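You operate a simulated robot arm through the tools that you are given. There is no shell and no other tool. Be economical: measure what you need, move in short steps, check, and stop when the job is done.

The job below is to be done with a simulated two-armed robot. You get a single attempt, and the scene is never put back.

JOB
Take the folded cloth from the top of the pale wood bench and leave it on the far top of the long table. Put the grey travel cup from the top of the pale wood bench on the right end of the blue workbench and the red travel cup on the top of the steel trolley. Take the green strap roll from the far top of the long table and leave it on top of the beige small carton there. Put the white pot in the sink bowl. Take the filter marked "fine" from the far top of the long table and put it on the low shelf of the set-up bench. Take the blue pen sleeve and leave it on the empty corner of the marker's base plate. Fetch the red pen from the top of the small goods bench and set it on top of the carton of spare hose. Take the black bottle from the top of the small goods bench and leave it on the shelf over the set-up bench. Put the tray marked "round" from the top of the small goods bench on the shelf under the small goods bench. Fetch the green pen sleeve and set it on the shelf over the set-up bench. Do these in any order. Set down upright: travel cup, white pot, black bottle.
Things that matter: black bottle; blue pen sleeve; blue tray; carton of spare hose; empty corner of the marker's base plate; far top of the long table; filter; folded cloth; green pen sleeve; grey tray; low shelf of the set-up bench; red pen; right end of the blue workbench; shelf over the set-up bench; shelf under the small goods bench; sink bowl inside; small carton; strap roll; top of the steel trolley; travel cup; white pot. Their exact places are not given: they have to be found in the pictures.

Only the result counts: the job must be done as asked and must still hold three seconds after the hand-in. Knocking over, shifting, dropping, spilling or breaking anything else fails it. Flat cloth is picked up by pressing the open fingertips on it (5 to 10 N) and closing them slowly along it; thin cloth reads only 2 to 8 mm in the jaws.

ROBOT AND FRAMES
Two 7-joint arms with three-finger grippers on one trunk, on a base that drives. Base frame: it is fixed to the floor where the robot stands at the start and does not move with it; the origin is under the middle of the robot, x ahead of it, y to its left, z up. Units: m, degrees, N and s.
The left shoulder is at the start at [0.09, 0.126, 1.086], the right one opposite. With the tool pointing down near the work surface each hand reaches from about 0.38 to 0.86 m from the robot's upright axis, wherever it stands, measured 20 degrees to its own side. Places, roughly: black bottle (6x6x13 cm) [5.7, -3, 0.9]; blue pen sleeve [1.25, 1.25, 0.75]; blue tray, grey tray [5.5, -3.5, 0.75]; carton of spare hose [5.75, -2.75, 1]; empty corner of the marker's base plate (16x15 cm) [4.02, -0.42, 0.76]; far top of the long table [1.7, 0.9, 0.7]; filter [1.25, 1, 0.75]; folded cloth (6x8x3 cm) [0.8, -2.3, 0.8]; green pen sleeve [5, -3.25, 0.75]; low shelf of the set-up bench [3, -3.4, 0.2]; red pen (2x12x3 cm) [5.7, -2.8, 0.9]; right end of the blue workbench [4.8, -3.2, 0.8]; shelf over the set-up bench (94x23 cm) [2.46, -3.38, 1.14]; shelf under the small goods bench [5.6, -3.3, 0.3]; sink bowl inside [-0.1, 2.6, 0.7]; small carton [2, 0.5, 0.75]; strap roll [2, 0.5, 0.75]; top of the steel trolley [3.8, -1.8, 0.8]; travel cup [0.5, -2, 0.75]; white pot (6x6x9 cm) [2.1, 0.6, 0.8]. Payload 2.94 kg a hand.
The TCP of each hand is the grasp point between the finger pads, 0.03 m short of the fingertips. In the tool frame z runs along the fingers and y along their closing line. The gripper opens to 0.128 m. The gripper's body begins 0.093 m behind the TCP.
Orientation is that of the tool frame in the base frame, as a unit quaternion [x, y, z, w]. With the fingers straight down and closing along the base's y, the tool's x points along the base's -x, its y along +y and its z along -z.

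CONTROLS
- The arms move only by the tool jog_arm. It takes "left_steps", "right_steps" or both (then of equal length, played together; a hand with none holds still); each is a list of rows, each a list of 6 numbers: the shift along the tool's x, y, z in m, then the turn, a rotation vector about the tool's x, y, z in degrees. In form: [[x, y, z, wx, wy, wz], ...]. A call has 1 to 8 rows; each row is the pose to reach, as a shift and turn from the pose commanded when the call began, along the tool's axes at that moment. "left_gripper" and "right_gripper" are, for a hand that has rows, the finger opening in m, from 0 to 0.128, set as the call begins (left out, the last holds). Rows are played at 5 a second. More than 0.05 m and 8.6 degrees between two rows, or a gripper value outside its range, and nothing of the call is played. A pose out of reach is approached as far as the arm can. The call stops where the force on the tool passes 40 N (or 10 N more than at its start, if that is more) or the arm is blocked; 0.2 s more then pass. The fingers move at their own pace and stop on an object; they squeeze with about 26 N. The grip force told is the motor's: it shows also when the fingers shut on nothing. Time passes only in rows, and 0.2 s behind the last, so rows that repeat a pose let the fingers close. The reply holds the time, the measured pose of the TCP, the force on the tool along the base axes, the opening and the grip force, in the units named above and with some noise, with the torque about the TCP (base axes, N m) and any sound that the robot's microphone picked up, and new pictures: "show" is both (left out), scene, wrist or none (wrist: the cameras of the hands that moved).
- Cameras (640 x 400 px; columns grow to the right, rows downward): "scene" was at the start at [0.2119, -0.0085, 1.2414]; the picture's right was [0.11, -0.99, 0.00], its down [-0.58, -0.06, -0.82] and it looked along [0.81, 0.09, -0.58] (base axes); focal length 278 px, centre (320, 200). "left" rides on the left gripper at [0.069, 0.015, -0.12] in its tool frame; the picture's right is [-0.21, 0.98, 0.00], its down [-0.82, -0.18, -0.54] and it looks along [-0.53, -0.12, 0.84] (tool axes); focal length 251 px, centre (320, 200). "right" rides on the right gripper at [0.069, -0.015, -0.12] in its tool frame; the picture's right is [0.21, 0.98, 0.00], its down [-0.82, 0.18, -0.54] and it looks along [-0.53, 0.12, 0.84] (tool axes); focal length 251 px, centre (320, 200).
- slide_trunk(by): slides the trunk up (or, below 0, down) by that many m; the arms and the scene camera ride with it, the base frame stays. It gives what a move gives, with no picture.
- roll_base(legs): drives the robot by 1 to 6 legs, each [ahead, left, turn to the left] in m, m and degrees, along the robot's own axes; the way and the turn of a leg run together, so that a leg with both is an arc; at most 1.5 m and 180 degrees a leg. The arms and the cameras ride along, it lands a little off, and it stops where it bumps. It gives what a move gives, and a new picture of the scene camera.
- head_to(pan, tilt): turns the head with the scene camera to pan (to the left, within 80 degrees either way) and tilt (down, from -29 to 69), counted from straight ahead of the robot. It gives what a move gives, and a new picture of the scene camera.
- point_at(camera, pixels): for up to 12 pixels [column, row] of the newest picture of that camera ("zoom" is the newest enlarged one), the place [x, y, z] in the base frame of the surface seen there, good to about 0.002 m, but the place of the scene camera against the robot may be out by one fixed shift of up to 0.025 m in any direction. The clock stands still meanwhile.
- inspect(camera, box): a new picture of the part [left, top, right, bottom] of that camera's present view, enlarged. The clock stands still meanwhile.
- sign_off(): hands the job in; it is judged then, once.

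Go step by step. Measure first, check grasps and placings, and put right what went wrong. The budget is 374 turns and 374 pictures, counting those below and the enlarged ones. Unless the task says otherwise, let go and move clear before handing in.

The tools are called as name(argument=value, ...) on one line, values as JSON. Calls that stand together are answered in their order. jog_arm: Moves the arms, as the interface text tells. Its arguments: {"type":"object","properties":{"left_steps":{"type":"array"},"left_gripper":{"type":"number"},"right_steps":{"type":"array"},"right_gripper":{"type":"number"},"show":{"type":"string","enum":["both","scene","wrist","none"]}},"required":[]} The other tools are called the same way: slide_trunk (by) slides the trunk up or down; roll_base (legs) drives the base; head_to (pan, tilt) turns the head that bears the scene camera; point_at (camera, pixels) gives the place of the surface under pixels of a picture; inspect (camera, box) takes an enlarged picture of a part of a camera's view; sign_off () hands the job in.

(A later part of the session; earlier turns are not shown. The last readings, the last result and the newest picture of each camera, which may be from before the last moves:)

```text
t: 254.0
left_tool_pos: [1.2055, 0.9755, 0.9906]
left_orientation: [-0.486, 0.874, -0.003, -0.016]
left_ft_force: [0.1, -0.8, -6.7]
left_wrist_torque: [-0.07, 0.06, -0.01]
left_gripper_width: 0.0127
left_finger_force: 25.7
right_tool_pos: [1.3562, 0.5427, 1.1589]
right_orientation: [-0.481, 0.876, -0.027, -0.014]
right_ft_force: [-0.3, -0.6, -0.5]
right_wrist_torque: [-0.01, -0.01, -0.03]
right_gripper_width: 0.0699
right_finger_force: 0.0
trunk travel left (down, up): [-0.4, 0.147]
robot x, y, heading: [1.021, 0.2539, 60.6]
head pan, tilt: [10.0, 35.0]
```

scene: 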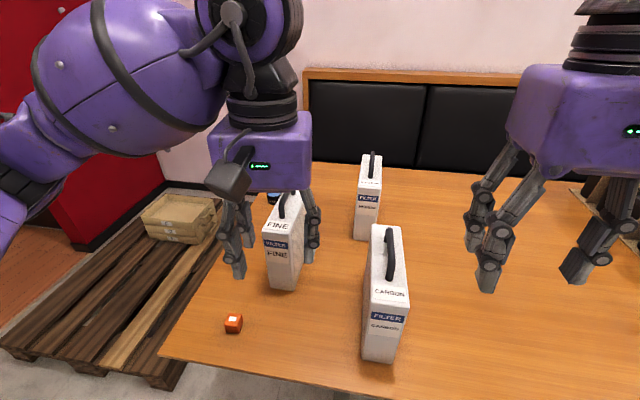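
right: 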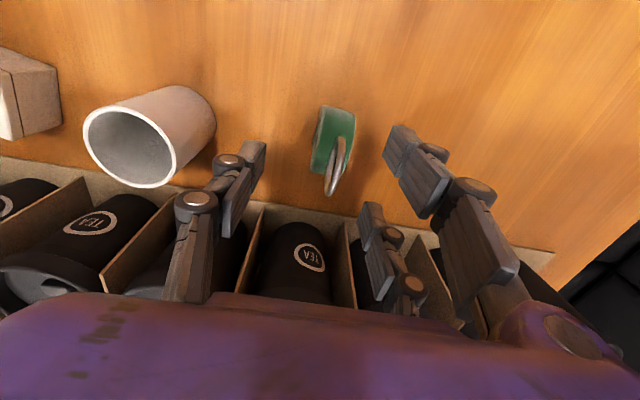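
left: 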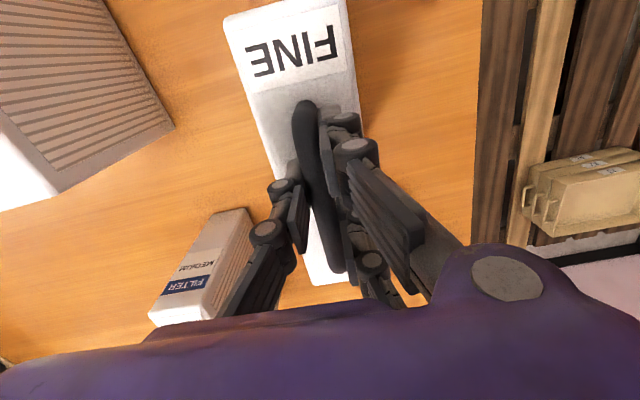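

Filter lifted (6.7 N, handle 12.7 mm). Raise it, retract, back away from the table and turn around toward the set-up bench.

jog_arm(left_steps=[[0, 0, -0.03, 0, 0, 0], [0, 0, -0.07, 0, 0, 0], [0, 0, -0.1, 0, 0, 0]], show="none")

roll_base(legs=[[-0.9, 0, 0], [0, 0, -90], [0, 0, -90]])

```text
t: 254.8
left_tool_pos: [1.2103, 0.9801, 1.0902]
left_orientation: [-0.485, 0.874, -0.002, -0.016]
left_ft_force: [-0.7, -0.6, -6.7]
left_wrist_torque: [-0.13, 0.08, -0.01]
left_gripper_width: 0.0124
left_finger_force: 25.9
right_tool_pos: [1.355, 0.5431, 1.1582]
right_orientation: [-0.482, 0.876, -0.026, -0.015]
right_ft_force: [0.9, 0.3, -0.1]
right_wrist_torque: [0.01, 0.01, 0.03]
right_gripper_width: 0.0701
right_finger_force: 0.0
trunk travel left (down, up): [-0.4, 0.147]
robot x, y, heading: [1.0227, 0.2507, 60.6]
head pan, tilt: [10.0, 35.0]
```

```text
t: 267.0
left_tool_pos: [0.4183, -1.2487, 1.0901]
left_orientation: [0.867, 0.498, 0.015, -0.003]
left_ft_force: [0.1, 0.5, -5.3]
left_wrist_torque: [0.06, -0.04, 0.03]
left_gripper_width: 0.0123
left_finger_force: 26.2
right_tool_pos: [0.2587, -0.8151, 1.1596]
right_orientation: [0.869, 0.493, 0.013, -0.027]
right_ft_force: [0.0, 0.3, -0.6]
right_wrist_torque: [0.02, 0.0, -0.01]
right_gripper_width: 0.0699
right_finger_force: 0.0
trunk travel left (down, up): [-0.4, 0.147]
robot x, y, heading: [0.5857, -0.5195, -118.0]
head pan, tilt: [10.0, 35.0]
```

scene: 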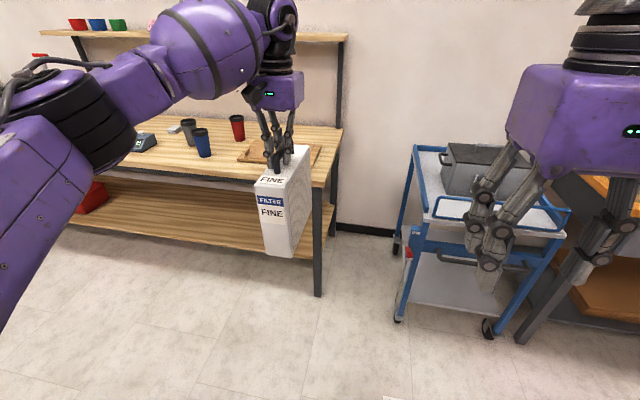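

The pale bench with cups is ahead. Measure bench edge and cups for later, then drive left along to the set-up bench.

point_at(camera="scene", pixels=[[190, 122], [203, 133], [237, 118], [238, 138], [190, 143], [173, 128], [325, 175], [230, 173], [318, 293], [145, 143], [250, 152], [140, 230]])

roll_base(legs=[[0.2, 0, -1.2], [0, 1.2, 0], [0, 1.2, 0]])

head_to(pan=30, tilt=25)

```text
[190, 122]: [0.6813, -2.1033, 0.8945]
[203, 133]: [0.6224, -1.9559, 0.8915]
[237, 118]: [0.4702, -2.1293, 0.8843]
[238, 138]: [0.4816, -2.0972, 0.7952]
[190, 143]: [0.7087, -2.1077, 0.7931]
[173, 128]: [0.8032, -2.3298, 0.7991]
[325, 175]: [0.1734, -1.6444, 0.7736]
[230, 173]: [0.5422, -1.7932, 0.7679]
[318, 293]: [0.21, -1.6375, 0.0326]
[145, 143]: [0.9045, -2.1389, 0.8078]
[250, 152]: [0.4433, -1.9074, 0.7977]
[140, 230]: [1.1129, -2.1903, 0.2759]
```

```text
t: 289.7
left_tool_pos: [2.4933, -2.5562, 1.0912]
left_orientation: [0.863, 0.506, 0.016, -0.004]
left_ft_force: [0.1, -0.1, -6.2]
left_wrist_torque: [0.06, -0.05, -0.05]
left_gripper_width: 0.0125
left_finger_force: 26.1
right_tool_pos: [2.3263, -2.1249, 1.1585]
right_orientation: [0.865, 0.5, 0.014, -0.027]
right_ft_force: [-0.9, -0.4, 0.2]
right_wrist_torque: [0.01, 0.0, 0.0]
right_gripper_width: 0.07
right_finger_force: 0.0
trunk travel left (down, up): [-0.4, 0.147]
robot x, y, heading: [2.6458, -1.8222, -116.7]
head pan, tilt: [10.0, 35.0]
```

scene: 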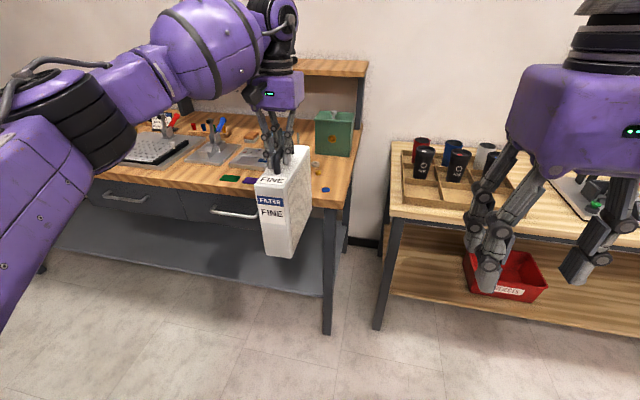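

```text
t: 290.5
left_tool_pos: [2.4913, -2.5555, 1.0904]
left_orientation: [0.863, 0.505, 0.016, -0.003]
left_ft_force: [-0.8, -0.5, -5.7]
left_wrist_torque: [0.09, -0.09, 0.0]
left_gripper_width: 0.0125
left_finger_force: 26.0
right_tool_pos: [2.3264, -2.1252, 1.1582]
right_orientation: [0.865, 0.5, 0.014, -0.027]
right_ft_force: [0.3, -0.3, 0.2]
right_wrist_torque: [0.0, -0.01, -0.04]
right_gripper_width: 0.07
right_finger_force: 0.0
trunk travel left (down, up): [-0.4, 0.147]
robot x, y, heading: [2.6468, -1.8203, -116.9]
head pan, tilt: [30.0, 25.0]
```

scene: 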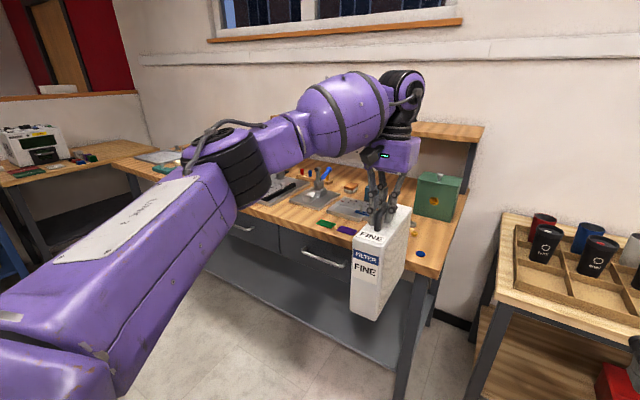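

The set-up bench has drawers above a grey low shelf. Measure shelf, drawers and top edge geometry.

point_at(camera="scene", pixels=[[270, 250], [300, 262], [335, 275], [290, 310], [330, 335], [250, 290], [355, 350], [420, 272], [408, 385], [300, 232], [380, 318], [230, 270]])

inspect(camera="scene", box=[180, 180, 460, 400])

```text
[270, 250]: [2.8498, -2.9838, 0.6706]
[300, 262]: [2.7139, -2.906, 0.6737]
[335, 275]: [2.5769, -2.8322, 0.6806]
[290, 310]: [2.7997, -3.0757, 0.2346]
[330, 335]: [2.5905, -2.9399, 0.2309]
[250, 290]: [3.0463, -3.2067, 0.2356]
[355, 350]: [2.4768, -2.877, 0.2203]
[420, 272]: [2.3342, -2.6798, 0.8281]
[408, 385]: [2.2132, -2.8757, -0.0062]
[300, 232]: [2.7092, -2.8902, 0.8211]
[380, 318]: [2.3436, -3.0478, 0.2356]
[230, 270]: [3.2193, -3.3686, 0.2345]
```

```text
1.82 times, centred on (320, 290) of scene
```

zoom: 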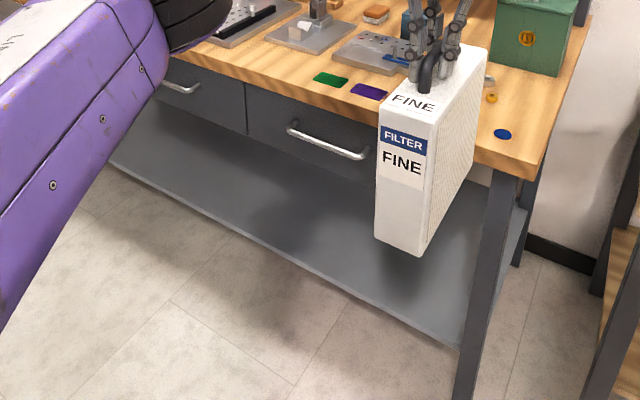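

The shelf front (z 0.24) is recessed 10 cm under drawers, so the filter must go in with a horizontal hand. I'll transfer it in the air: left holds the handle, the right grips its sides from the label end, pointing forward.

jog_arm(left_steps=[[0, -0.02, 0, 0, 0, 0], [0, -0.05, 0, 0, 0, 0], [0, -0.08, 0, 0, 0, 0], [0, -0.1, 0, 0, 0, 0], [0, -0.12, 0, 0, 0, 0], [0, -0.13, 0, 0, 0, 0], [0, -0.13, 0, 0, 0, 0], [0, -0.13, 0, 0, 0, 0]], right_steps=[[-0.01, -0.01, 0.02, 0, -8, 0], [-0.02, -0.02, 0.04, 0, -16, 0], [-0.03, -0.03, 0.06, 0, -24, 0], [-0.04, -0.04, 0.08, 0, -32, 0], [-0.05, -0.05, 0.1, 0, -40, 0], [-0.06, -0.06, 0.12, 0, -48, 0], [-0.06, -0.06, 0.14, 0, -56, 0], [-0.06, -0.06, 0.16, 0, -64, 0]], right_gripper=0.1, show="none")

jog_arm(right_steps=[[0, 0, 0, 0, -8, 0], [0, 0, 0, 0, -16, 0], [0, 0, 0, 0, -23, 0], [0, 0, 0, 0, -23, 0]])

```text
t: 292.3
left_tool_pos: [2.377, -2.4936, 1.0893]
left_orientation: [0.863, 0.505, 0.016, -0.002]
left_ft_force: [-0.7, -0.5, -5.2]
left_wrist_torque: [0.07, -0.03, 0.01]
left_gripper_width: 0.0125
left_finger_force: 26.0
right_tool_pos: [2.1776, -2.207, 0.9811]
right_orientation: [0.75, 0.442, -0.431, 0.236]
right_ft_force: [-3.3, 1.2, 1.6]
right_wrist_torque: [0.16, -0.24, 0.24]
right_gripper_width: 0.0997
right_finger_force: 0.0
right hand out of reach, approached as far as the arm can: row 4, 5, 6, 7, 8
trunk travel left (down, up): [-0.4, 0.147]
robot x, y, heading: [2.6467, -1.8181, -117.0]
head pan, tilt: [30.0, 25.0]
```

```text
t: 293.3
left_tool_pos: [2.3768, -2.4933, 1.0883]
left_orientation: [0.863, 0.505, 0.015, -0.003]
left_ft_force: [-0.1, 0.1, -6.7]
left_wrist_torque: [0.07, -0.05, 0.01]
left_gripper_width: 0.0127
left_finger_force: 25.9
right_tool_pos: [2.1767, -2.2059, 0.9814]
right_orientation: [0.75, 0.443, -0.432, 0.234]
right_ft_force: [-0.5, -0.8, -1.0]
right_wrist_torque: [-0.01, -0.03, 0.0]
right_gripper_width: 0.1
right_finger_force: 0.0
right hand out of reach, approached as far as the arm can: row 1, 2, 3, 4
trunk travel left (down, up): [-0.4, 0.147]
robot x, y, heading: [2.6475, -1.8202, -117.0]
head pan, tilt: [30.0, 25.0]
```

scene: 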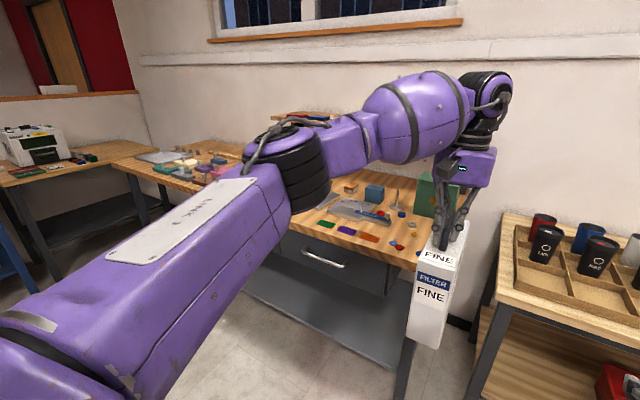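
right: 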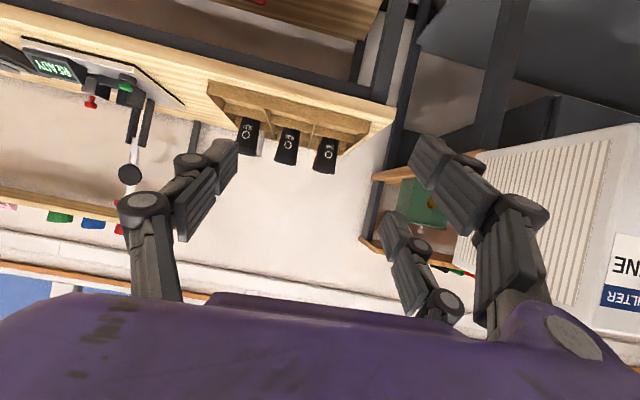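

The right hand points forward, 31° down, which suits the shelf. Bring both hands laterally into line (left −11 cm, right +20 cm) with the right still short of the filter.

jog_arm(left_steps=[[0, -0.018, 0, 0, 0, 0], [0, -0.037, 0, 0, 0, 0], [0, -0.055, 0, 0, 0, 0], [0, -0.073, 0, 0, 0, 0], [0, -0.092, 0, 0, 0, 0], [0, -0.11, 0, 0, 0, 0], [0, -0.11, 0, 0, 0, 0]], right_steps=[[0, 0.02, -0.01, 0, 0, 0], [0, 0.055, -0.02, 0, 0, 0], [0, 0.09, -0.02, 0, 0, 0], [0, 0.125, -0.02, 0, 0, 0], [0, 0.165, -0.02, 0, 0, 0], [0, 0.206, -0.02, 0, 0, 0], [0, 0.206, -0.02, 0, 0, 0]], show="wrist")

head_to(pan=-10, tilt=40)

```text
t: 294.9
left_tool_pos: [2.2827, -2.4401, 1.0848]
left_orientation: [0.863, 0.505, 0.016, -0.002]
left_ft_force: [-0.8, -0.4, -6.2]
left_wrist_torque: [0.04, -0.08, -0.02]
left_gripper_width: 0.0129
left_finger_force: 26.0
right_tool_pos: [2.3655, -2.2919, 0.9838]
right_orientation: [0.749, 0.444, -0.432, 0.235]
right_ft_force: [-0.6, 0.3, -0.6]
right_wrist_torque: [-0.01, 0.01, 0.0]
right_gripper_width: 0.1
right_finger_force: 0.0
right hand out of reach, approached as far as the arm can: row 1, 2, 3, 4
trunk travel left (down, up): [-0.4, 0.147]
robot x, y, heading: [2.6466, -1.8212, -116.9]
head pan, tilt: [30.0, 25.0]
```

right: 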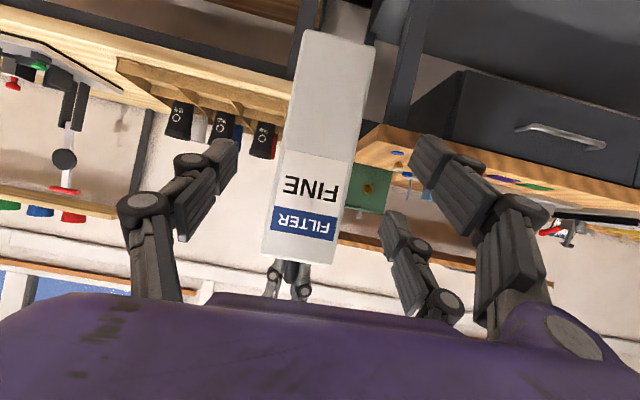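
left: 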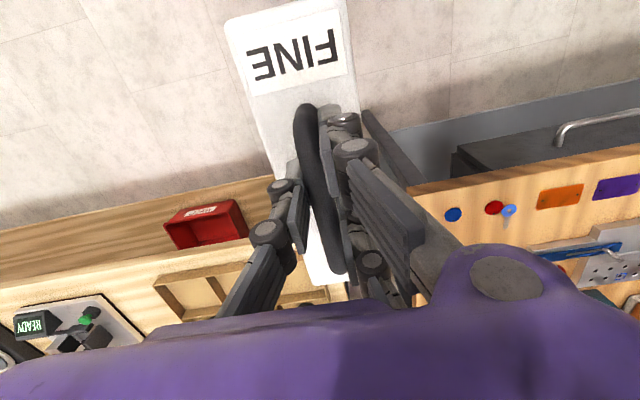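

```text
t: 296.0
left_tool_pos: [2.2848, -2.4403, 1.0856]
left_orientation: [0.862, 0.506, 0.016, -0.003]
left_ft_force: [-0.2, 0.2, -5.9]
left_wrist_torque: [0.09, -0.05, 0.02]
left_gripper_width: 0.0127
left_finger_force: 26.1
right_tool_pos: [2.3634, -2.2931, 0.9842]
right_orientation: [0.75, 0.443, -0.432, 0.235]
right_ft_force: [0.1, 0.9, -0.1]
right_wrist_torque: [-0.01, 0.01, -0.01]
right_gripper_width: 0.0999
right_finger_force: 0.0
trunk travel left (down, up): [-0.4, 0.147]
robot x, y, heading: [2.6499, -1.821, -116.8]
head pan, tilt: [-10.0, 40.0]
```

scene: 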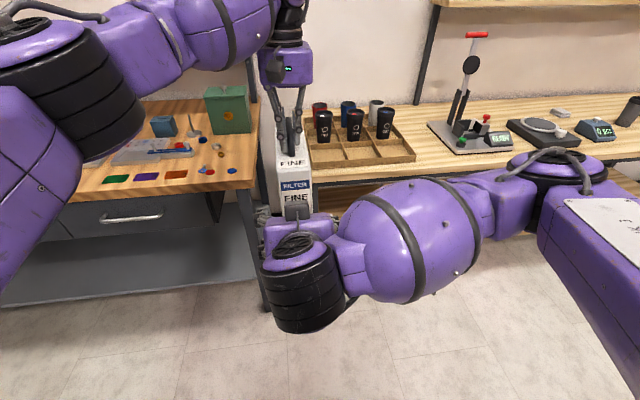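

The filter end is centred between the right fingers (320,145). Verify the end-face position.

point_at(camera="right", pixels=[[318, 190], [318, 100], [285, 190], [352, 190], [335, 40]])

```text
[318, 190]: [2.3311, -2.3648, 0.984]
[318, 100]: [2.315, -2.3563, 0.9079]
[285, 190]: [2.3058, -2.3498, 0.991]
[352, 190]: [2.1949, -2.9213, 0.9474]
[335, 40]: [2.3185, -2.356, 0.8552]
```

End face confirmed at ≈(2.327,−2.36). Advance the right hand along the filter sides and close.

jog_arm(right_steps=[[-0.016, 0.002, 0.04, 0, 0, 0], [-0.032, 0.004, 0.08, 0, 0, 0], [-0.047, 0.004, 0.122, 0, 0, 0], [-0.047, 0.004, 0.122, 0, 0, 0]], show="none")

jog_arm(right_steps=[[0, 0, 0, 0, 0, 0], [0, 0, 0, 0, 0, 0], [0, 0, 0, 0, 0, 0]], right_gripper=0.04)

```text
t: 297.0
left_tool_pos: [2.2852, -2.4397, 1.0851]
left_orientation: [0.863, 0.506, 0.016, -0.003]
left_ft_force: [0.2, 0.6, -6.7]
left_wrist_torque: [0.1, -0.05, 0.0]
left_gripper_width: 0.0123
left_finger_force: 26.6
right_tool_pos: [2.303, -2.4081, 0.9596]
right_orientation: [0.75, 0.444, -0.432, 0.234]
right_ft_force: [-0.6, 0.6, 0.3]
right_wrist_torque: [-0.06, 0.0, 0.01]
right_gripper_width: 0.0999
right_finger_force: 0.0
trunk travel left (down, up): [-0.4, 0.147]
robot x, y, heading: [2.6476, -1.8193, -117.1]
head pan, tilt: [-10.0, 40.0]
```

```text
t: 297.8
left_tool_pos: [2.2846, -2.4413, 1.0849]
left_orientation: [0.863, 0.505, 0.016, -0.002]
left_ft_force: [9.0, -6.0, -7.1]
left_wrist_torque: [-0.28, -0.09, -0.42]
left_gripper_width: 0.0126
left_finger_force: 26.0
right_tool_pos: [2.303, -2.407, 0.9588]
right_orientation: [0.751, 0.443, -0.431, 0.233]
right_ft_force: [-7.8, 7.1, 0.6]
right_wrist_torque: [-0.48, -0.98, 0.04]
right_gripper_width: 0.066
right_finger_force: 26.0
trunk travel left (down, up): [-0.4, 0.147]
robot x, y, heading: [2.6489, -1.8191, -116.8]
head pan, tilt: [-10.0, 40.0]
```

scene: 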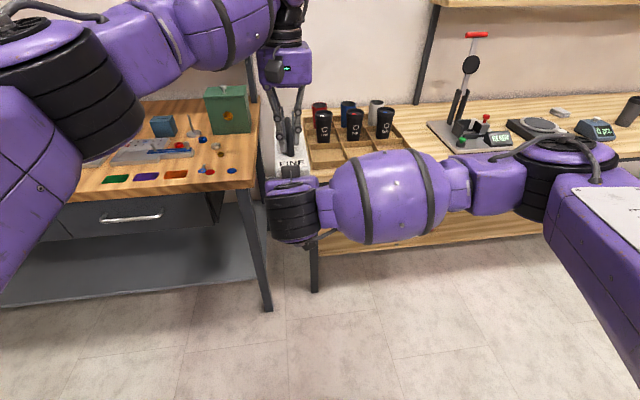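
right: 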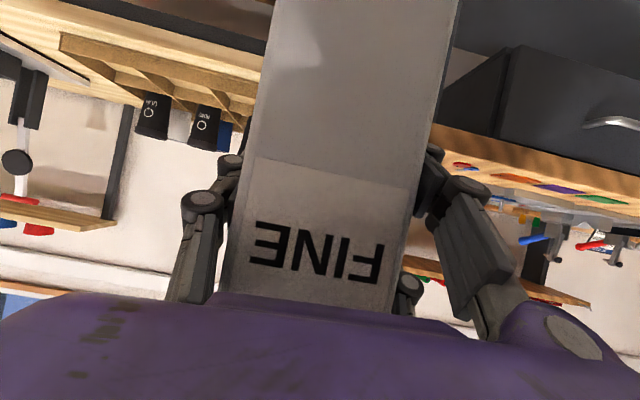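

Right grips the filter (66 mm, 26 N). Release with the left and lift it clear.

jog_arm(left_steps=[[0, 0, 0, 0, 0, 0], [0, 0, 0, 0, 0, 0], [0, 0, -0.03, 0, 0, 0], [0, 0, -0.07, 0, 0, 0], [0, 0.01, -0.115, 0, 0, 0], [0, 0.05, -0.12, 0, 0, 0], [0, 0.09, -0.12, 0, 0, 0]], left_gripper=0.06, show="wrist")

inspect(camera="right", box=[0, 0, 640, 400])

```text
t: 299.4
left_tool_pos: [2.3594, -2.4851, 1.2074]
left_orientation: [0.863, 0.505, 0.015, -0.003]
left_ft_force: [0.0, 0.8, 0.7]
left_wrist_torque: [-0.03, -0.02, -0.04]
left_gripper_width: 0.0604
left_finger_force: 0.0
right_tool_pos: [2.3048, -2.4066, 0.9594]
right_orientation: [0.749, 0.445, -0.432, 0.235]
right_ft_force: [0.6, 0.0, 0.0]
right_wrist_torque: [0.27, -0.16, -0.01]
right_gripper_width: 0.0657
right_finger_force: 26.0
trunk travel left (down, up): [-0.4, 0.147]
robot x, y, heading: [2.6472, -1.8192, -116.9]
head pan, tilt: [-10.0, 40.0]
```

left: 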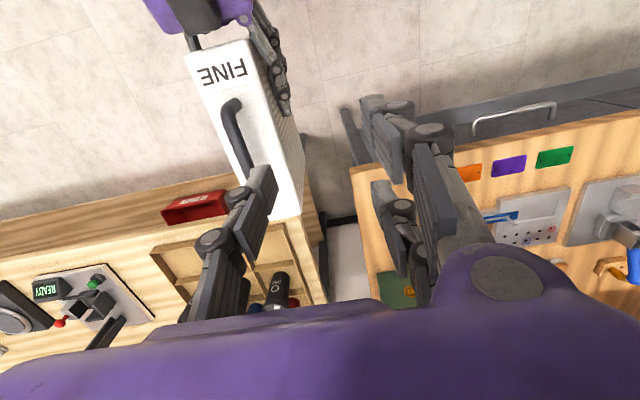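

```text
1.00 times, centred on (320, 200) of right (not enlarged: the box is as wide or as high as the picture)
```

zoom: 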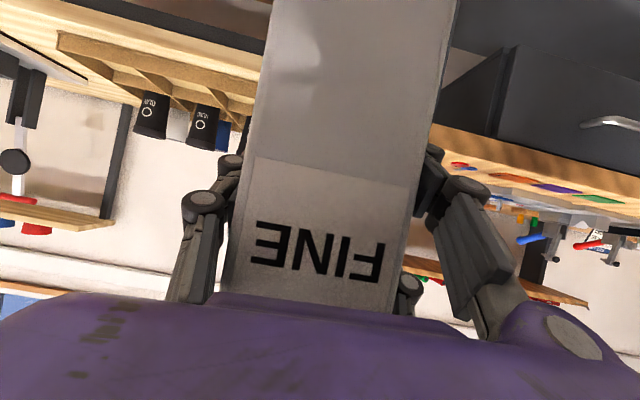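

Right holds it. Measure the drawer's lower edge and shelf here before planning the insertion.

point_at(camera="scene", pixels=[[60, 238], [130, 231], [180, 224], [100, 225], [160, 262], [150, 285], [200, 279], [245, 200], [262, 300], [60, 300]])

inspect(camera="scene", box=[0, 160, 300, 330])

```text
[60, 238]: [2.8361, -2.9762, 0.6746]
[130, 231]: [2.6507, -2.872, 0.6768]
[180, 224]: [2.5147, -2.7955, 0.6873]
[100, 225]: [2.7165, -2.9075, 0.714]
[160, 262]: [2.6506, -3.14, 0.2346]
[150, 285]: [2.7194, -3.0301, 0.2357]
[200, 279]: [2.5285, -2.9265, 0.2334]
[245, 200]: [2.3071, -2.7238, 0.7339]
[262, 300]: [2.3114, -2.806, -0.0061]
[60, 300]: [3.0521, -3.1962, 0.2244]
```

```text
2.13 times, centred on (150, 245) of scene
```

zoom: 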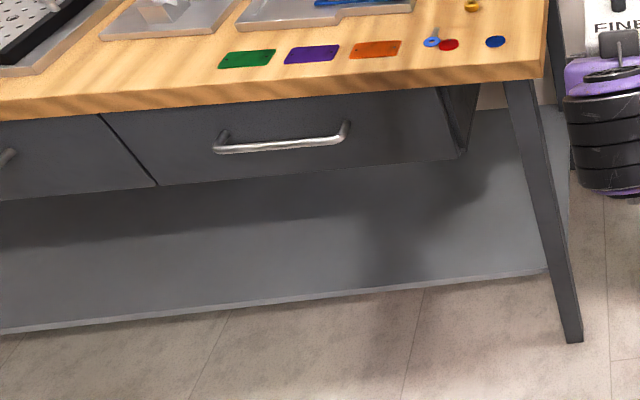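

Opening is z 0.24–0.67, front edge at v≈−1.33. Retract the left arm, shift the robot left 0.72, lower the trunk fully and lower the right hand.

jog_arm(left_steps=[[0.03, 0.02, -0.01, 0, 0, 0], [0.07, 0.04, -0.02, 0, 0, 0], [0.11, 0.05, -0.03, 0, 0, 0], [0.155, 0.06, -0.04, 0, 0, 0], [0.2, 0.07, -0.05, 0, 0, 0], [0.245, 0.08, -0.06, 0, 0, 0], [0.285, 0.09, -0.08, 0, 0, 0], [0.32, 0.1, -0.1, 0, 0, 0]], show="none")

roll_base(legs=[[0, 0.72, -2]])

slide_trunk(by=-0.38)

jog_arm(right_steps=[[0.03, 0, 0.018, 0, 0, 0], [0.06, 0, 0.036, 0, 0, 0], [0.09, 0.002, 0.054, 0, 0, 0], [0.12, 0.003, 0.072, 0, 0, 0], [0.145, 0.004, 0.088, 0, 0, 0], [0.16, 0.004, 0.097, 0, 0, 0]], show="scene")

```text
t: 301.2
left_tool_pos: [2.6023, -2.2531, 1.3173]
left_orientation: [0.862, 0.506, 0.015, -0.003]
left_ft_force: [-0.2, 0.1, 1.1]
left_wrist_torque: [-0.06, 0.01, -0.01]
left_gripper_width: 0.0598
left_finger_force: 0.0
right_tool_pos: [2.3045, -2.4063, 0.9606]
right_orientation: [0.75, 0.444, -0.432, 0.234]
right_ft_force: [0.4, -0.2, 0.5]
right_wrist_torque: [0.23, -0.11, -0.02]
right_gripper_width: 0.0657
right_finger_force: 26.4
trunk travel left (down, up): [-0.4, 0.147]
robot x, y, heading: [2.6472, -1.8224, -117.0]
head pan, tilt: [-10.0, 40.0]
```

```text
t: 308.0
left_tool_pos: [3.2298, -2.5913, 1.3155]
left_orientation: [0.87, 0.492, 0.015, -0.002]
left_ft_force: [-0.2, -0.2, 0.6]
left_wrist_torque: [-0.02, -0.01, -0.01]
left_gripper_width: 0.0602
left_finger_force: 0.1
right_tool_pos: [2.9304, -2.7351, 0.9591]
right_orientation: [0.756, 0.433, -0.435, 0.228]
right_ft_force: [0.2, 0.4, -1.1]
right_wrist_torque: [0.24, -0.18, 0.0]
right_gripper_width: 0.0659
right_finger_force: 25.7
trunk travel left (down, up): [-0.4, 0.147]
robot x, y, heading: [3.2922, -2.1597, -118.7]
head pan, tilt: [-10.0, 40.0]
```

scene: 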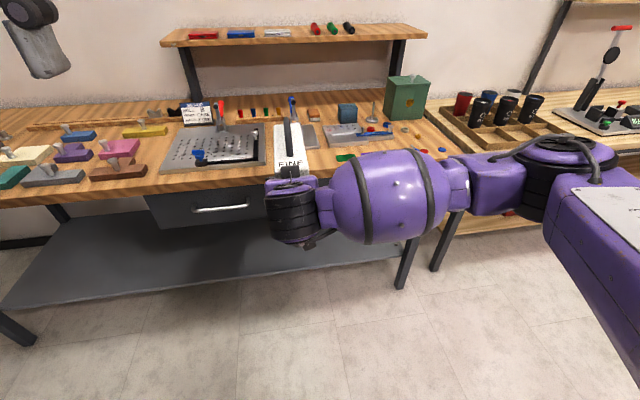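

```text
t: 311.7
left_tool_pos: [3.2025, -2.6439, 0.8967]
left_orientation: [0.868, 0.49, 0.067, -0.034]
left_ft_force: [0.0, 1.2, 1.0]
left_wrist_torque: [-0.01, 0.0, 0.02]
left_gripper_width: 0.0602
left_finger_force: 0.0
right_tool_pos: [2.9298, -2.7338, 0.5786]
right_orientation: [0.757, 0.432, -0.434, 0.227]
right_ft_force: [0.1, -0.3, -0.2]
right_wrist_torque: [0.31, -0.19, 0.02]
right_gripper_width: 0.0657
right_finger_force: 26.9
trunk travel left (down, up): [-0.02, 0.527]
robot x, y, heading: [3.2919, -2.1601, -118.4]
head pan, tilt: [-10.0, 40.0]
```

```text
t: 313.1
left_tool_pos: [3.2024, -2.6435, 0.8953]
left_orientation: [0.868, 0.491, 0.067, -0.035]
left_ft_force: [0.4, -0.4, -0.8]
left_wrist_torque: [0.01, 0.0, 0.02]
left_gripper_width: 0.0599
left_finger_force: 0.1
right_tool_pos: [2.9265, -2.735, 0.3908]
right_orientation: [0.756, 0.433, -0.434, 0.228]
right_ft_force: [0.5, -0.1, -0.2]
right_wrist_torque: [0.31, -0.18, 0.0]
right_gripper_width: 0.0658
right_finger_force: 25.9
trunk travel left (down, up): [-0.02, 0.527]
robot x, y, heading: [3.2909, -2.1556, -119.0]
head pan, tilt: [-10.0, 40.0]
```

scene: 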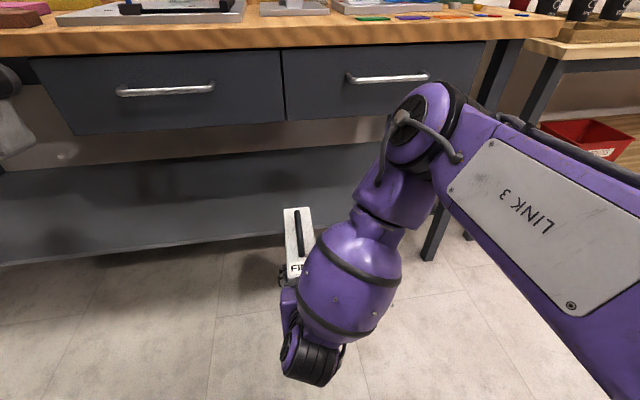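

The elbow (430,110) seems to lie ahead near the drawers; measure before driving forward.

point_at(camera="scene", pixels=[[430, 100], [405, 120], [445, 85], [400, 190], [350, 270], [320, 365], [297, 240], [295, 215], [480, 130], [350, 235]])

```text
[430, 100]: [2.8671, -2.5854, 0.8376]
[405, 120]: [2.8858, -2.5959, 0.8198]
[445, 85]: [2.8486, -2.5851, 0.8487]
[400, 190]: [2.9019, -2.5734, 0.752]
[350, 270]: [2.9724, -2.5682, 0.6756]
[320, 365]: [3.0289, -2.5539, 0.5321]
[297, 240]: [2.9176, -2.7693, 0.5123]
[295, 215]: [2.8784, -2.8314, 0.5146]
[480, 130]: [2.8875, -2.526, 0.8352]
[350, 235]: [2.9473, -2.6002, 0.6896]
```

The elbow sits only 10 cm behind the hand; I'll extend the arm 20 cm first so it lags, then drive in.

jog_arm(right_steps=[[-0.02, 0, 0.034, 0, 0, 0], [-0.041, 0, 0.068, 0, 0, 0], [-0.062, 0, 0.102, 0, 0, 0], [-0.082, 0, 0.136, 0, 0, 0], [-0.103, 0, 0.17, 0, 0, 0], [-0.103, 0, 0.17, 0, 0, 0]], show="scene")

point_at(camera="scene", pixels=[[430, 100], [405, 120], [445, 85], [400, 190], [350, 220], [320, 240]])

```text
t: 314.5
left_tool_pos: [3.2026, -2.6438, 0.8969]
left_orientation: [0.868, 0.491, 0.066, -0.035]
left_ft_force: [0.5, 0.7, 0.0]
left_wrist_torque: [0.01, 0.02, 0.01]
left_gripper_width: 0.0601
left_finger_force: 0.1
right_tool_pos: [2.8242, -2.9039, 0.3914]
right_orientation: [0.756, 0.433, -0.435, 0.227]
right_ft_force: [-0.2, -0.3, -0.3]
right_wrist_torque: [0.3, -0.21, 0.02]
right_gripper_width: 0.0659
right_finger_force: 26.3
trunk travel left (down, up): [-0.02, 0.527]
robot x, y, heading: [3.2906, -2.1582, -118.3]
head pan, tilt: [-10.0, 40.0]
```

scene: 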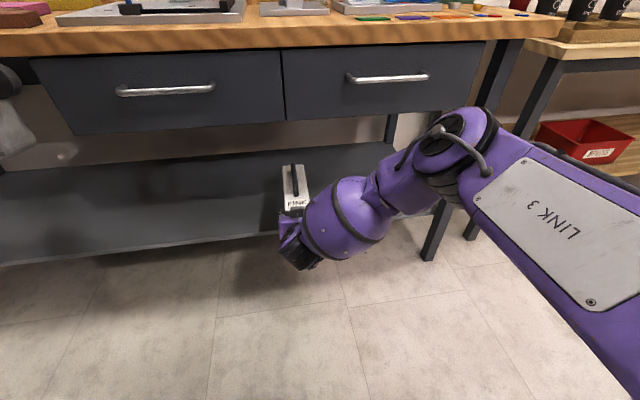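

```text
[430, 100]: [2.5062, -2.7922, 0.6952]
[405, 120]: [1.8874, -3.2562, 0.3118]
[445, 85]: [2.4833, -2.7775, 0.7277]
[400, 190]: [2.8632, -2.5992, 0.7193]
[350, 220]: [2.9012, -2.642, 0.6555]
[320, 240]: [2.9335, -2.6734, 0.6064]
```

Now the elbow lags 28 cm. Extend another 6 cm then drive forward 0.19.

jog_arm(right_steps=[[-0.0155, 0, 0.0255, 0, 0, 0], [-0.031, 0, 0.051, 0, 0, 0], [-0.031, 0, 0.051, 0, 0, 0]], show="none")

roll_base(legs=[[0.19, 0, 0]])

```text
t: 315.3
left_tool_pos: [3.2018, -2.6427, 0.896]
left_orientation: [0.868, 0.49, 0.066, -0.035]
left_ft_force: [0.6, -0.1, 0.3]
left_wrist_torque: [0.01, 0.02, 0.01]
left_gripper_width: 0.0598
left_finger_force: 0.0
right_tool_pos: [2.7932, -2.956, 0.3907]
right_orientation: [0.756, 0.433, -0.434, 0.228]
right_ft_force: [0.5, 0.8, -0.6]
right_wrist_torque: [0.25, -0.15, 0.0]
right_gripper_width: 0.0657
right_finger_force: 26.4
trunk travel left (down, up): [-0.02, 0.527]
robot x, y, heading: [3.2864, -2.1581, -118.4]
head pan, tilt: [-10.0, 40.0]
```

```text
t: 316.8
left_tool_pos: [3.1104, -2.8132, 0.897]
left_orientation: [0.868, 0.491, 0.068, -0.035]
left_ft_force: [-0.5, 0.3, -0.8]
left_wrist_torque: [0.02, -0.02, -0.04]
left_gripper_width: 0.0598
left_finger_force: 0.0
right_tool_pos: [2.7037, -3.125, 0.3892]
right_orientation: [0.755, 0.435, -0.434, 0.229]
right_ft_force: [0.1, -1.1, -0.6]
right_wrist_torque: [0.27, -0.18, -0.02]
right_gripper_width: 0.0658
right_finger_force: 25.8
trunk travel left (down, up): [-0.02, 0.527]
robot x, y, heading: [3.1992, -2.3301, -118.7]
head pan, tilt: [-10.0, 40.0]
```

scene: 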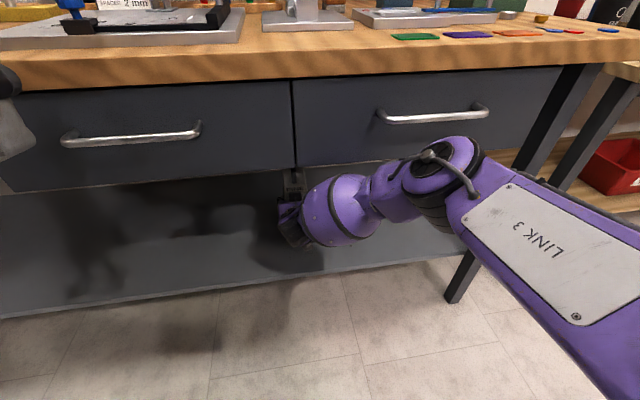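

TCP is inside (v −1.417). Lower to the shelf slowly.

jog_arm(right_steps=[[0.0128, 0, 0.0078, 0, 0, 0], [0.0257, 0, 0.0155, 0, 0, 0], [0.03, 0, 0.018, 0, 0, 0], [0.0335, 0, 0.02, 0, 0, 0], [0.036, 0, 0.022, 0, 0, 0]], show="wrist")

```text
t: 318.0
left_tool_pos: [3.1124, -2.8112, 0.8979]
left_orientation: [0.867, 0.492, 0.065, -0.033]
left_ft_force: [-0.1, 0.5, -0.7]
left_wrist_torque: [0.03, 0.0, -0.04]
left_gripper_width: 0.06
left_finger_force: 0.1
right_tool_pos: [2.7014, -3.1269, 0.3515]
right_orientation: [0.755, 0.432, -0.437, 0.229]
right_ft_force: [2.4, 4.2, 14.6]
right_wrist_torque: [0.11, -0.84, 0.32]
right_gripper_width: 0.0659
right_finger_force: 25.8
trunk travel left (down, up): [-0.02, 0.527]
robot x, y, heading: [3.1966, -2.3261, -118.4]
head pan, tilt: [-10.0, 40.0]
```

right: 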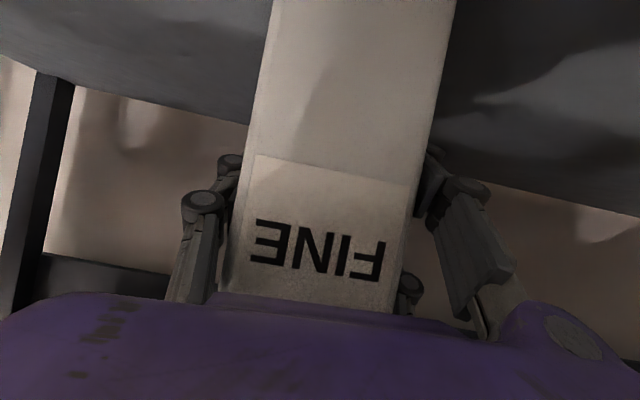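

Contact (15 N). Open and withdraw horizontally.

jog_arm(right_steps=[[0, 0, 0, 0, 0, 0], [0, 0, 0, 0, 0, 0], [0, 0, 0, 0, 0, 0], [0.02, 0, -0.034, 0, 0, 0], [0.041, 0, -0.068, 0, 0, 0], [0.062, 0, -0.102, 0, 0, 0], [0.075, 0, -0.125, 0, 0, 0]], right_gripper=0.095, show="wrist")

roll_base(legs=[[-0.5, 0, 0]])

```text
t: 319.6
left_tool_pos: [3.1112, -2.8133, 0.8979]
left_orientation: [0.868, 0.491, 0.066, -0.034]
left_ft_force: [-0.4, 1.0, 0.0]
left_wrist_torque: [0.03, 0.01, 0.02]
left_gripper_width: 0.0601
left_finger_force: 0.0
right_tool_pos: [2.778, -3.0028, 0.3489]
right_orientation: [0.756, 0.433, -0.435, 0.228]
right_ft_force: [0.1, -0.9, 1.1]
right_wrist_torque: [0.03, -0.01, 0.01]
right_gripper_width: 0.0952
right_finger_force: 0.1
trunk travel left (down, up): [-0.02, 0.527]
robot x, y, heading: [3.1984, -2.3221, -118.6]
head pan, tilt: [-10.0, 40.0]
```

right: 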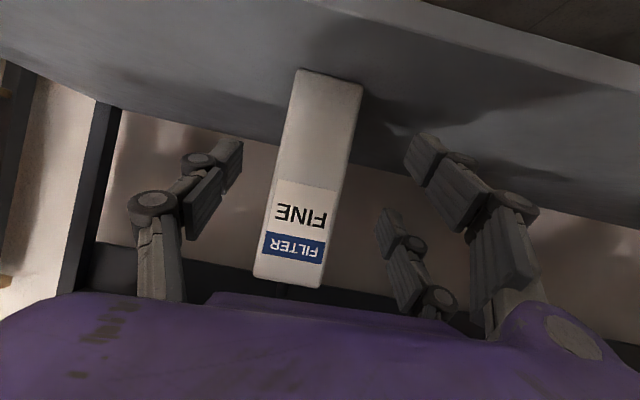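

```text
t: 321.6
left_tool_pos: [3.204, -2.6353, 0.893]
left_orientation: [0.868, 0.49, 0.068, -0.036]
left_ft_force: [0.2, -0.3, -0.1]
left_wrist_torque: [0.02, -0.01, -0.04]
left_gripper_width: 0.0598
left_finger_force: 0.1
right_tool_pos: [2.8701, -2.8193, 0.3433]
right_orientation: [0.758, 0.433, -0.433, 0.225]
right_ft_force: [-0.3, -0.2, 0.1]
right_wrist_torque: [-0.01, -0.03, 0.02]
right_gripper_width: 0.095
right_finger_force: 0.1
trunk travel left (down, up): [-0.02, 0.527]
robot x, y, heading: [3.2932, -2.1443, -118.7]
head pan, tilt: [-10.0, 40.0]
stopped in leg 1: the robot was blocked; the commanded pose is now the measured one
```

scene: 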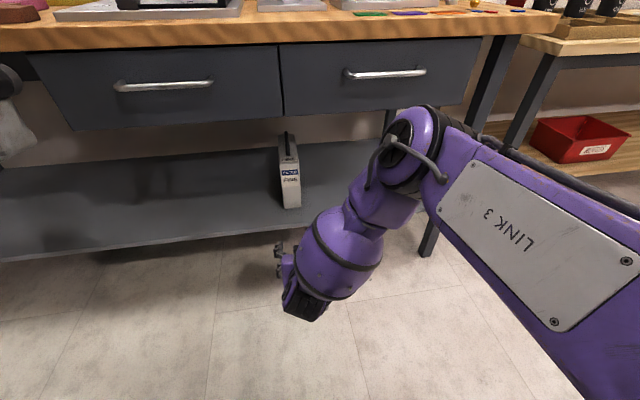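

The filter stands on the low shelf. The base touched the trolley behind, so nudge forward, raise the trunk, and check the trolley.

roll_base(legs=[[0.06, 0, 0]])

slide_trunk(by=0.36)

jog_arm(right_steps=[[0, 0, 0, 0, 8, 0], [0, 0, -0.01, 0, 16, 0], [0, 0, -0.02, 0, 24, 0], [0, 0, -0.03, 0, 32, 0], [0, 0, -0.04, 0, 40, 0], [0, 0, -0.05, 0, 48, 0], [0, 0, -0.06, 0, 56, 0], [0, 0, -0.06, 0, 59, 0]], show="none")

roll_base(legs=[[0.1, -0.5, 0], [0, -1.0, 0], [0, -0.9, 0]])

```text
t: 322.5
left_tool_pos: [3.1805, -2.6815, 0.8963]
left_orientation: [0.868, 0.49, 0.067, -0.036]
left_ft_force: [-0.6, 0.5, 0.5]
left_wrist_torque: [0.03, -0.03, 0.0]
left_gripper_width: 0.0598
left_finger_force: 0.0
right_tool_pos: [2.8445, -2.8691, 0.3475]
right_orientation: [0.757, 0.432, -0.435, 0.227]
right_ft_force: [0.1, 0.0, 0.1]
right_wrist_torque: [0.01, 0.01, -0.02]
right_gripper_width: 0.095
right_finger_force: 0.1
trunk travel left (down, up): [-0.02, 0.527]
robot x, y, heading: [3.2706, -2.1942, -118.5]
head pan, tilt: [-10.0, 40.0]
```

scene: 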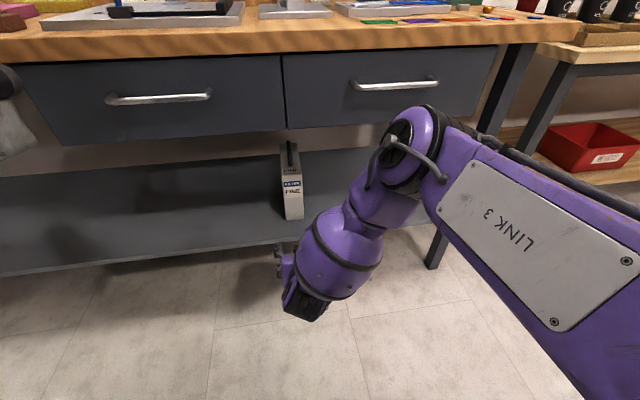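

```text
t: 326.0
left_tool_pos: [3.1815, -2.681, 1.2553]
left_orientation: [0.868, 0.49, 0.067, -0.035]
left_ft_force: [0.5, -0.3, 0.2]
left_wrist_torque: [0.02, 0.0, -0.04]
left_gripper_width: 0.0604
left_finger_force: 0.1
right_tool_pos: [2.8458, -2.8676, 0.7085]
right_orientation: [0.757, 0.432, -0.435, 0.226]
right_ft_force: [-0.5, 0.9, -0.2]
right_wrist_torque: [0.01, -0.01, 0.03]
right_gripper_width: 0.0951
right_finger_force: 0.1
trunk travel left (down, up): [-0.38, 0.167]
robot x, y, heading: [3.2676, -2.193, -118.7]
head pan, tilt: [-10.0, 40.0]
```

```text
t: 327.8
left_tool_pos: [3.1808, -2.6808, 1.2567]
left_orientation: [0.868, 0.49, 0.066, -0.033]
left_ft_force: [-0.5, 0.0, -0.4]
left_wrist_torque: [-0.01, 0.02, -0.01]
left_gripper_width: 0.0598
left_finger_force: 0.0
right_tool_pos: [2.8738, -2.825, 0.7389]
right_orientation: [0.873, 0.488, -0.004, -0.016]
right_ft_force: [0.7, 0.3, 0.4]
right_wrist_torque: [0.01, -0.01, 0.0]
right_gripper_width: 0.0952
right_finger_force: 0.1
trunk travel left (down, up): [-0.38, 0.167]
robot x, y, heading: [3.2749, -2.1953, -119.1]
head pan, tilt: [-10.0, 40.0]
```

```text
t: 330.8
left_tool_pos: [2.9179, -2.5973, 1.2566]
left_orientation: [0.867, 0.493, 0.065, -0.035]
left_ft_force: [-0.4, 0.7, -0.6]
left_wrist_torque: [-0.02, -0.05, 0.01]
left_gripper_width: 0.0602
left_finger_force: 0.1
right_tool_pos: [2.6228, -2.7392, 0.7362]
right_orientation: [0.868, 0.496, 0.004, -0.017]
right_ft_force: [5.1, 3.7, 0.9]
right_wrist_torque: [-0.19, 0.09, 0.43]
right_gripper_width: 0.0972
right_finger_force: 1.8
trunk travel left (down, up): [-0.38, 0.167]
robot x, y, heading: [3.0063, -2.118, -118.7]
head pan, tilt: [-10.0, 40.0]
stopped in leg 1: the force on the tool passed its limit at 50 N (the readings are from after the stop); the commanded pose is now the measured one
```

scene: 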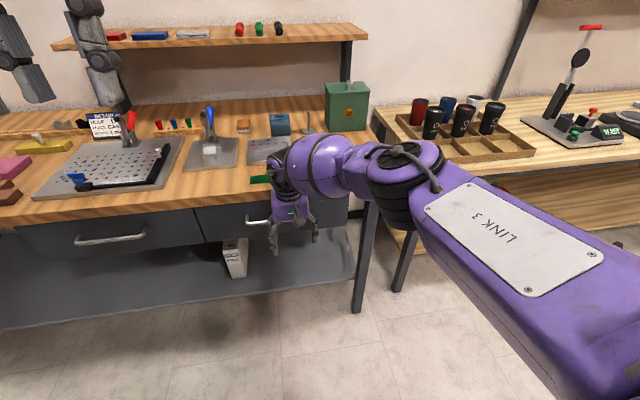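

The right hand bumped the drawer front while moving sideways. Back straight off 0.12, raise the hand, then go.

roll_base(legs=[[-0.12, 0.03, 0]])

jog_arm(right_steps=[[0.02, 0, -0.03, 0, 0, 0], [0.04, 0, -0.07, 0, 0, 0], [0.06, 0, -0.115, 0, 0, 0], [0.08, 0, -0.16, 0, 0, 0], [0.1, 0, -0.2, 0, 0, 0], [0.12, 0, -0.24, 0, 0, 0], [0.14, 0, -0.28, 0, 0, 0], [0.14, 0, -0.32, 0, 0, 0]], show="none")

head_to(pan=80, tilt=25)

```text
t: 332.0
left_tool_pos: [3.0044, -2.5086, 1.2556]
left_orientation: [0.866, 0.494, 0.067, -0.036]
left_ft_force: [-0.1, 0.3, -0.2]
left_wrist_torque: [0.0, -0.01, 0.04]
left_gripper_width: 0.06
left_finger_force: 0.0
right_tool_pos: [2.7074, -2.6525, 0.7353]
right_orientation: [0.868, 0.496, 0.002, -0.018]
right_ft_force: [0.7, 0.6, 0.3]
right_wrist_torque: [0.0, 0.03, 0.01]
right_gripper_width: 0.095
right_finger_force: 0.1
trunk travel left (down, up): [-0.38, 0.167]
robot x, y, heading: [3.0894, -2.0225, -118.5]
head pan, tilt: [-10.0, 40.0]
```

scene: 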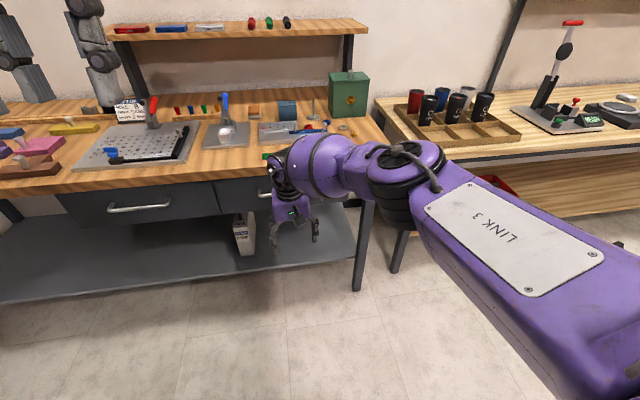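

```text
t: 333.8
left_tool_pos: [3.0047, -2.5092, 1.2566]
left_orientation: [0.866, 0.494, 0.066, -0.034]
left_ft_force: [0.0, 1.0, -0.2]
left_wrist_torque: [-0.03, 0.02, -0.02]
left_gripper_width: 0.0602
left_finger_force: 0.0
right_tool_pos: [2.7798, -2.5397, 1.0602]
right_orientation: [0.867, 0.497, 0.003, -0.018]
right_ft_force: [0.7, 0.3, -1.1]
right_wrist_torque: [0.0, 0.01, -0.03]
right_gripper_width: 0.0954
right_finger_force: 0.1
trunk travel left (down, up): [-0.38, 0.167]
robot x, y, heading: [3.0894, -2.0199, -118.4]
head pan, tilt: [-10.0, 40.0]
```

```text
t: 335.5
left_tool_pos: [3.0048, -2.5074, 1.2564]
left_orientation: [0.866, 0.494, 0.066, -0.035]
left_ft_force: [0.0, -0.4, -0.5]
left_wrist_torque: [0.02, -0.03, -0.04]
left_gripper_width: 0.0598
left_finger_force: 0.1
right_tool_pos: [2.7796, -2.5405, 1.0592]
right_orientation: [0.867, 0.497, 0.002, -0.017]
right_ft_force: [0.5, 1.3, -0.1]
right_wrist_torque: [0.04, 0.0, -0.02]
right_gripper_width: 0.095
right_finger_force: 0.1
trunk travel left (down, up): [-0.38, 0.167]
robot x, y, heading: [3.0885, -2.0231, -118.4]
head pan, tilt: [80.0, 25.0]
```

scene: 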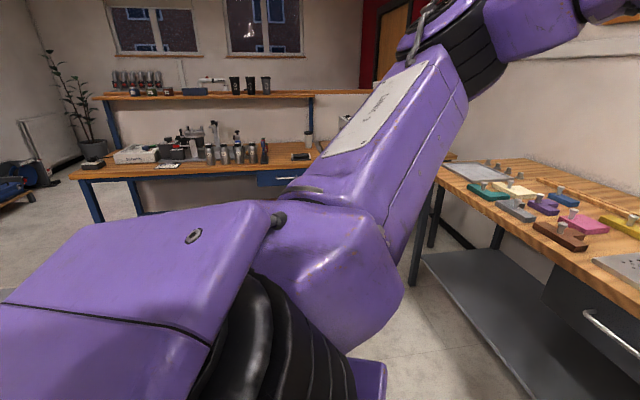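

No trolley damage visible from here. Drive right to the pale bench.

roll_base(legs=[[0, -1.1, 0], [0, -1.05, 0]])

head_to(pan=0, tilt=35)

```text
t: 354.2
left_tool_pos: [1.1387, -1.5181, 1.256]
left_orientation: [0.869, 0.489, 0.065, -0.034]
left_ft_force: [-0.3, 0.9, 0.3]
left_wrist_torque: [-0.01, 0.02, 0.02]
left_gripper_width: 0.0599
left_finger_force: 0.0
right_tool_pos: [0.9132, -1.5463, 1.0587]
right_orientation: [0.871, 0.491, 0.001, -0.017]
right_ft_force: [0.8, -0.8, -0.1]
right_wrist_torque: [-0.01, 0.01, 0.01]
right_gripper_width: 0.0952
right_finger_force: 0.1
trunk travel left (down, up): [-0.38, 0.167]
robot x, y, heading: [1.2287, -1.0378, -119.0]
head pan, tilt: [80.0, 25.0]
```

scene: 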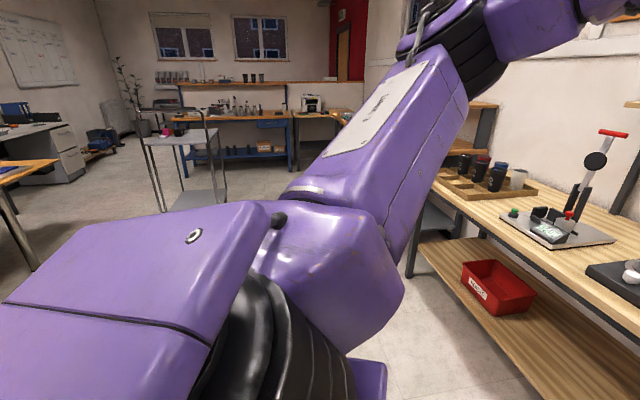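

```text
t: 355.7
left_tool_pos: [1.1372, -1.5193, 1.2565]
left_orientation: [0.87, 0.488, 0.066, -0.035]
left_ft_force: [-0.1, 0.4, -0.5]
left_wrist_torque: [0.0, -0.01, -0.01]
left_gripper_width: 0.0601
left_finger_force: 0.1
right_tool_pos: [0.9138, -1.5465, 1.0589]
right_orientation: [0.871, 0.492, 0.002, -0.016]
right_ft_force: [0.5, -0.5, 0.6]
right_wrist_torque: [-0.02, -0.01, 0.01]
right_gripper_width: 0.0951
right_finger_force: 0.0
trunk travel left (down, up): [-0.38, 0.167]
robot x, y, heading: [1.2302, -1.0368, -119.1]
head pan, tilt: [0.0, 35.0]
```

scene: 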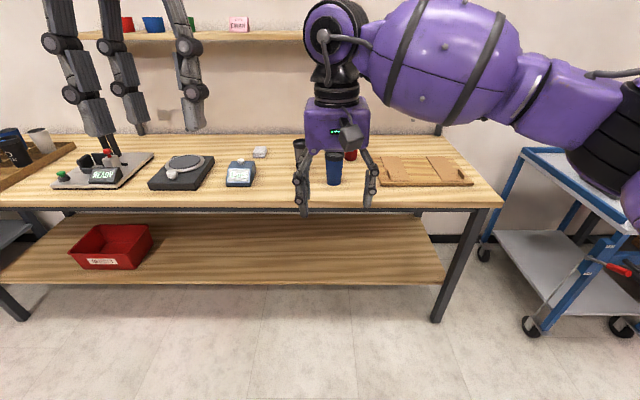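

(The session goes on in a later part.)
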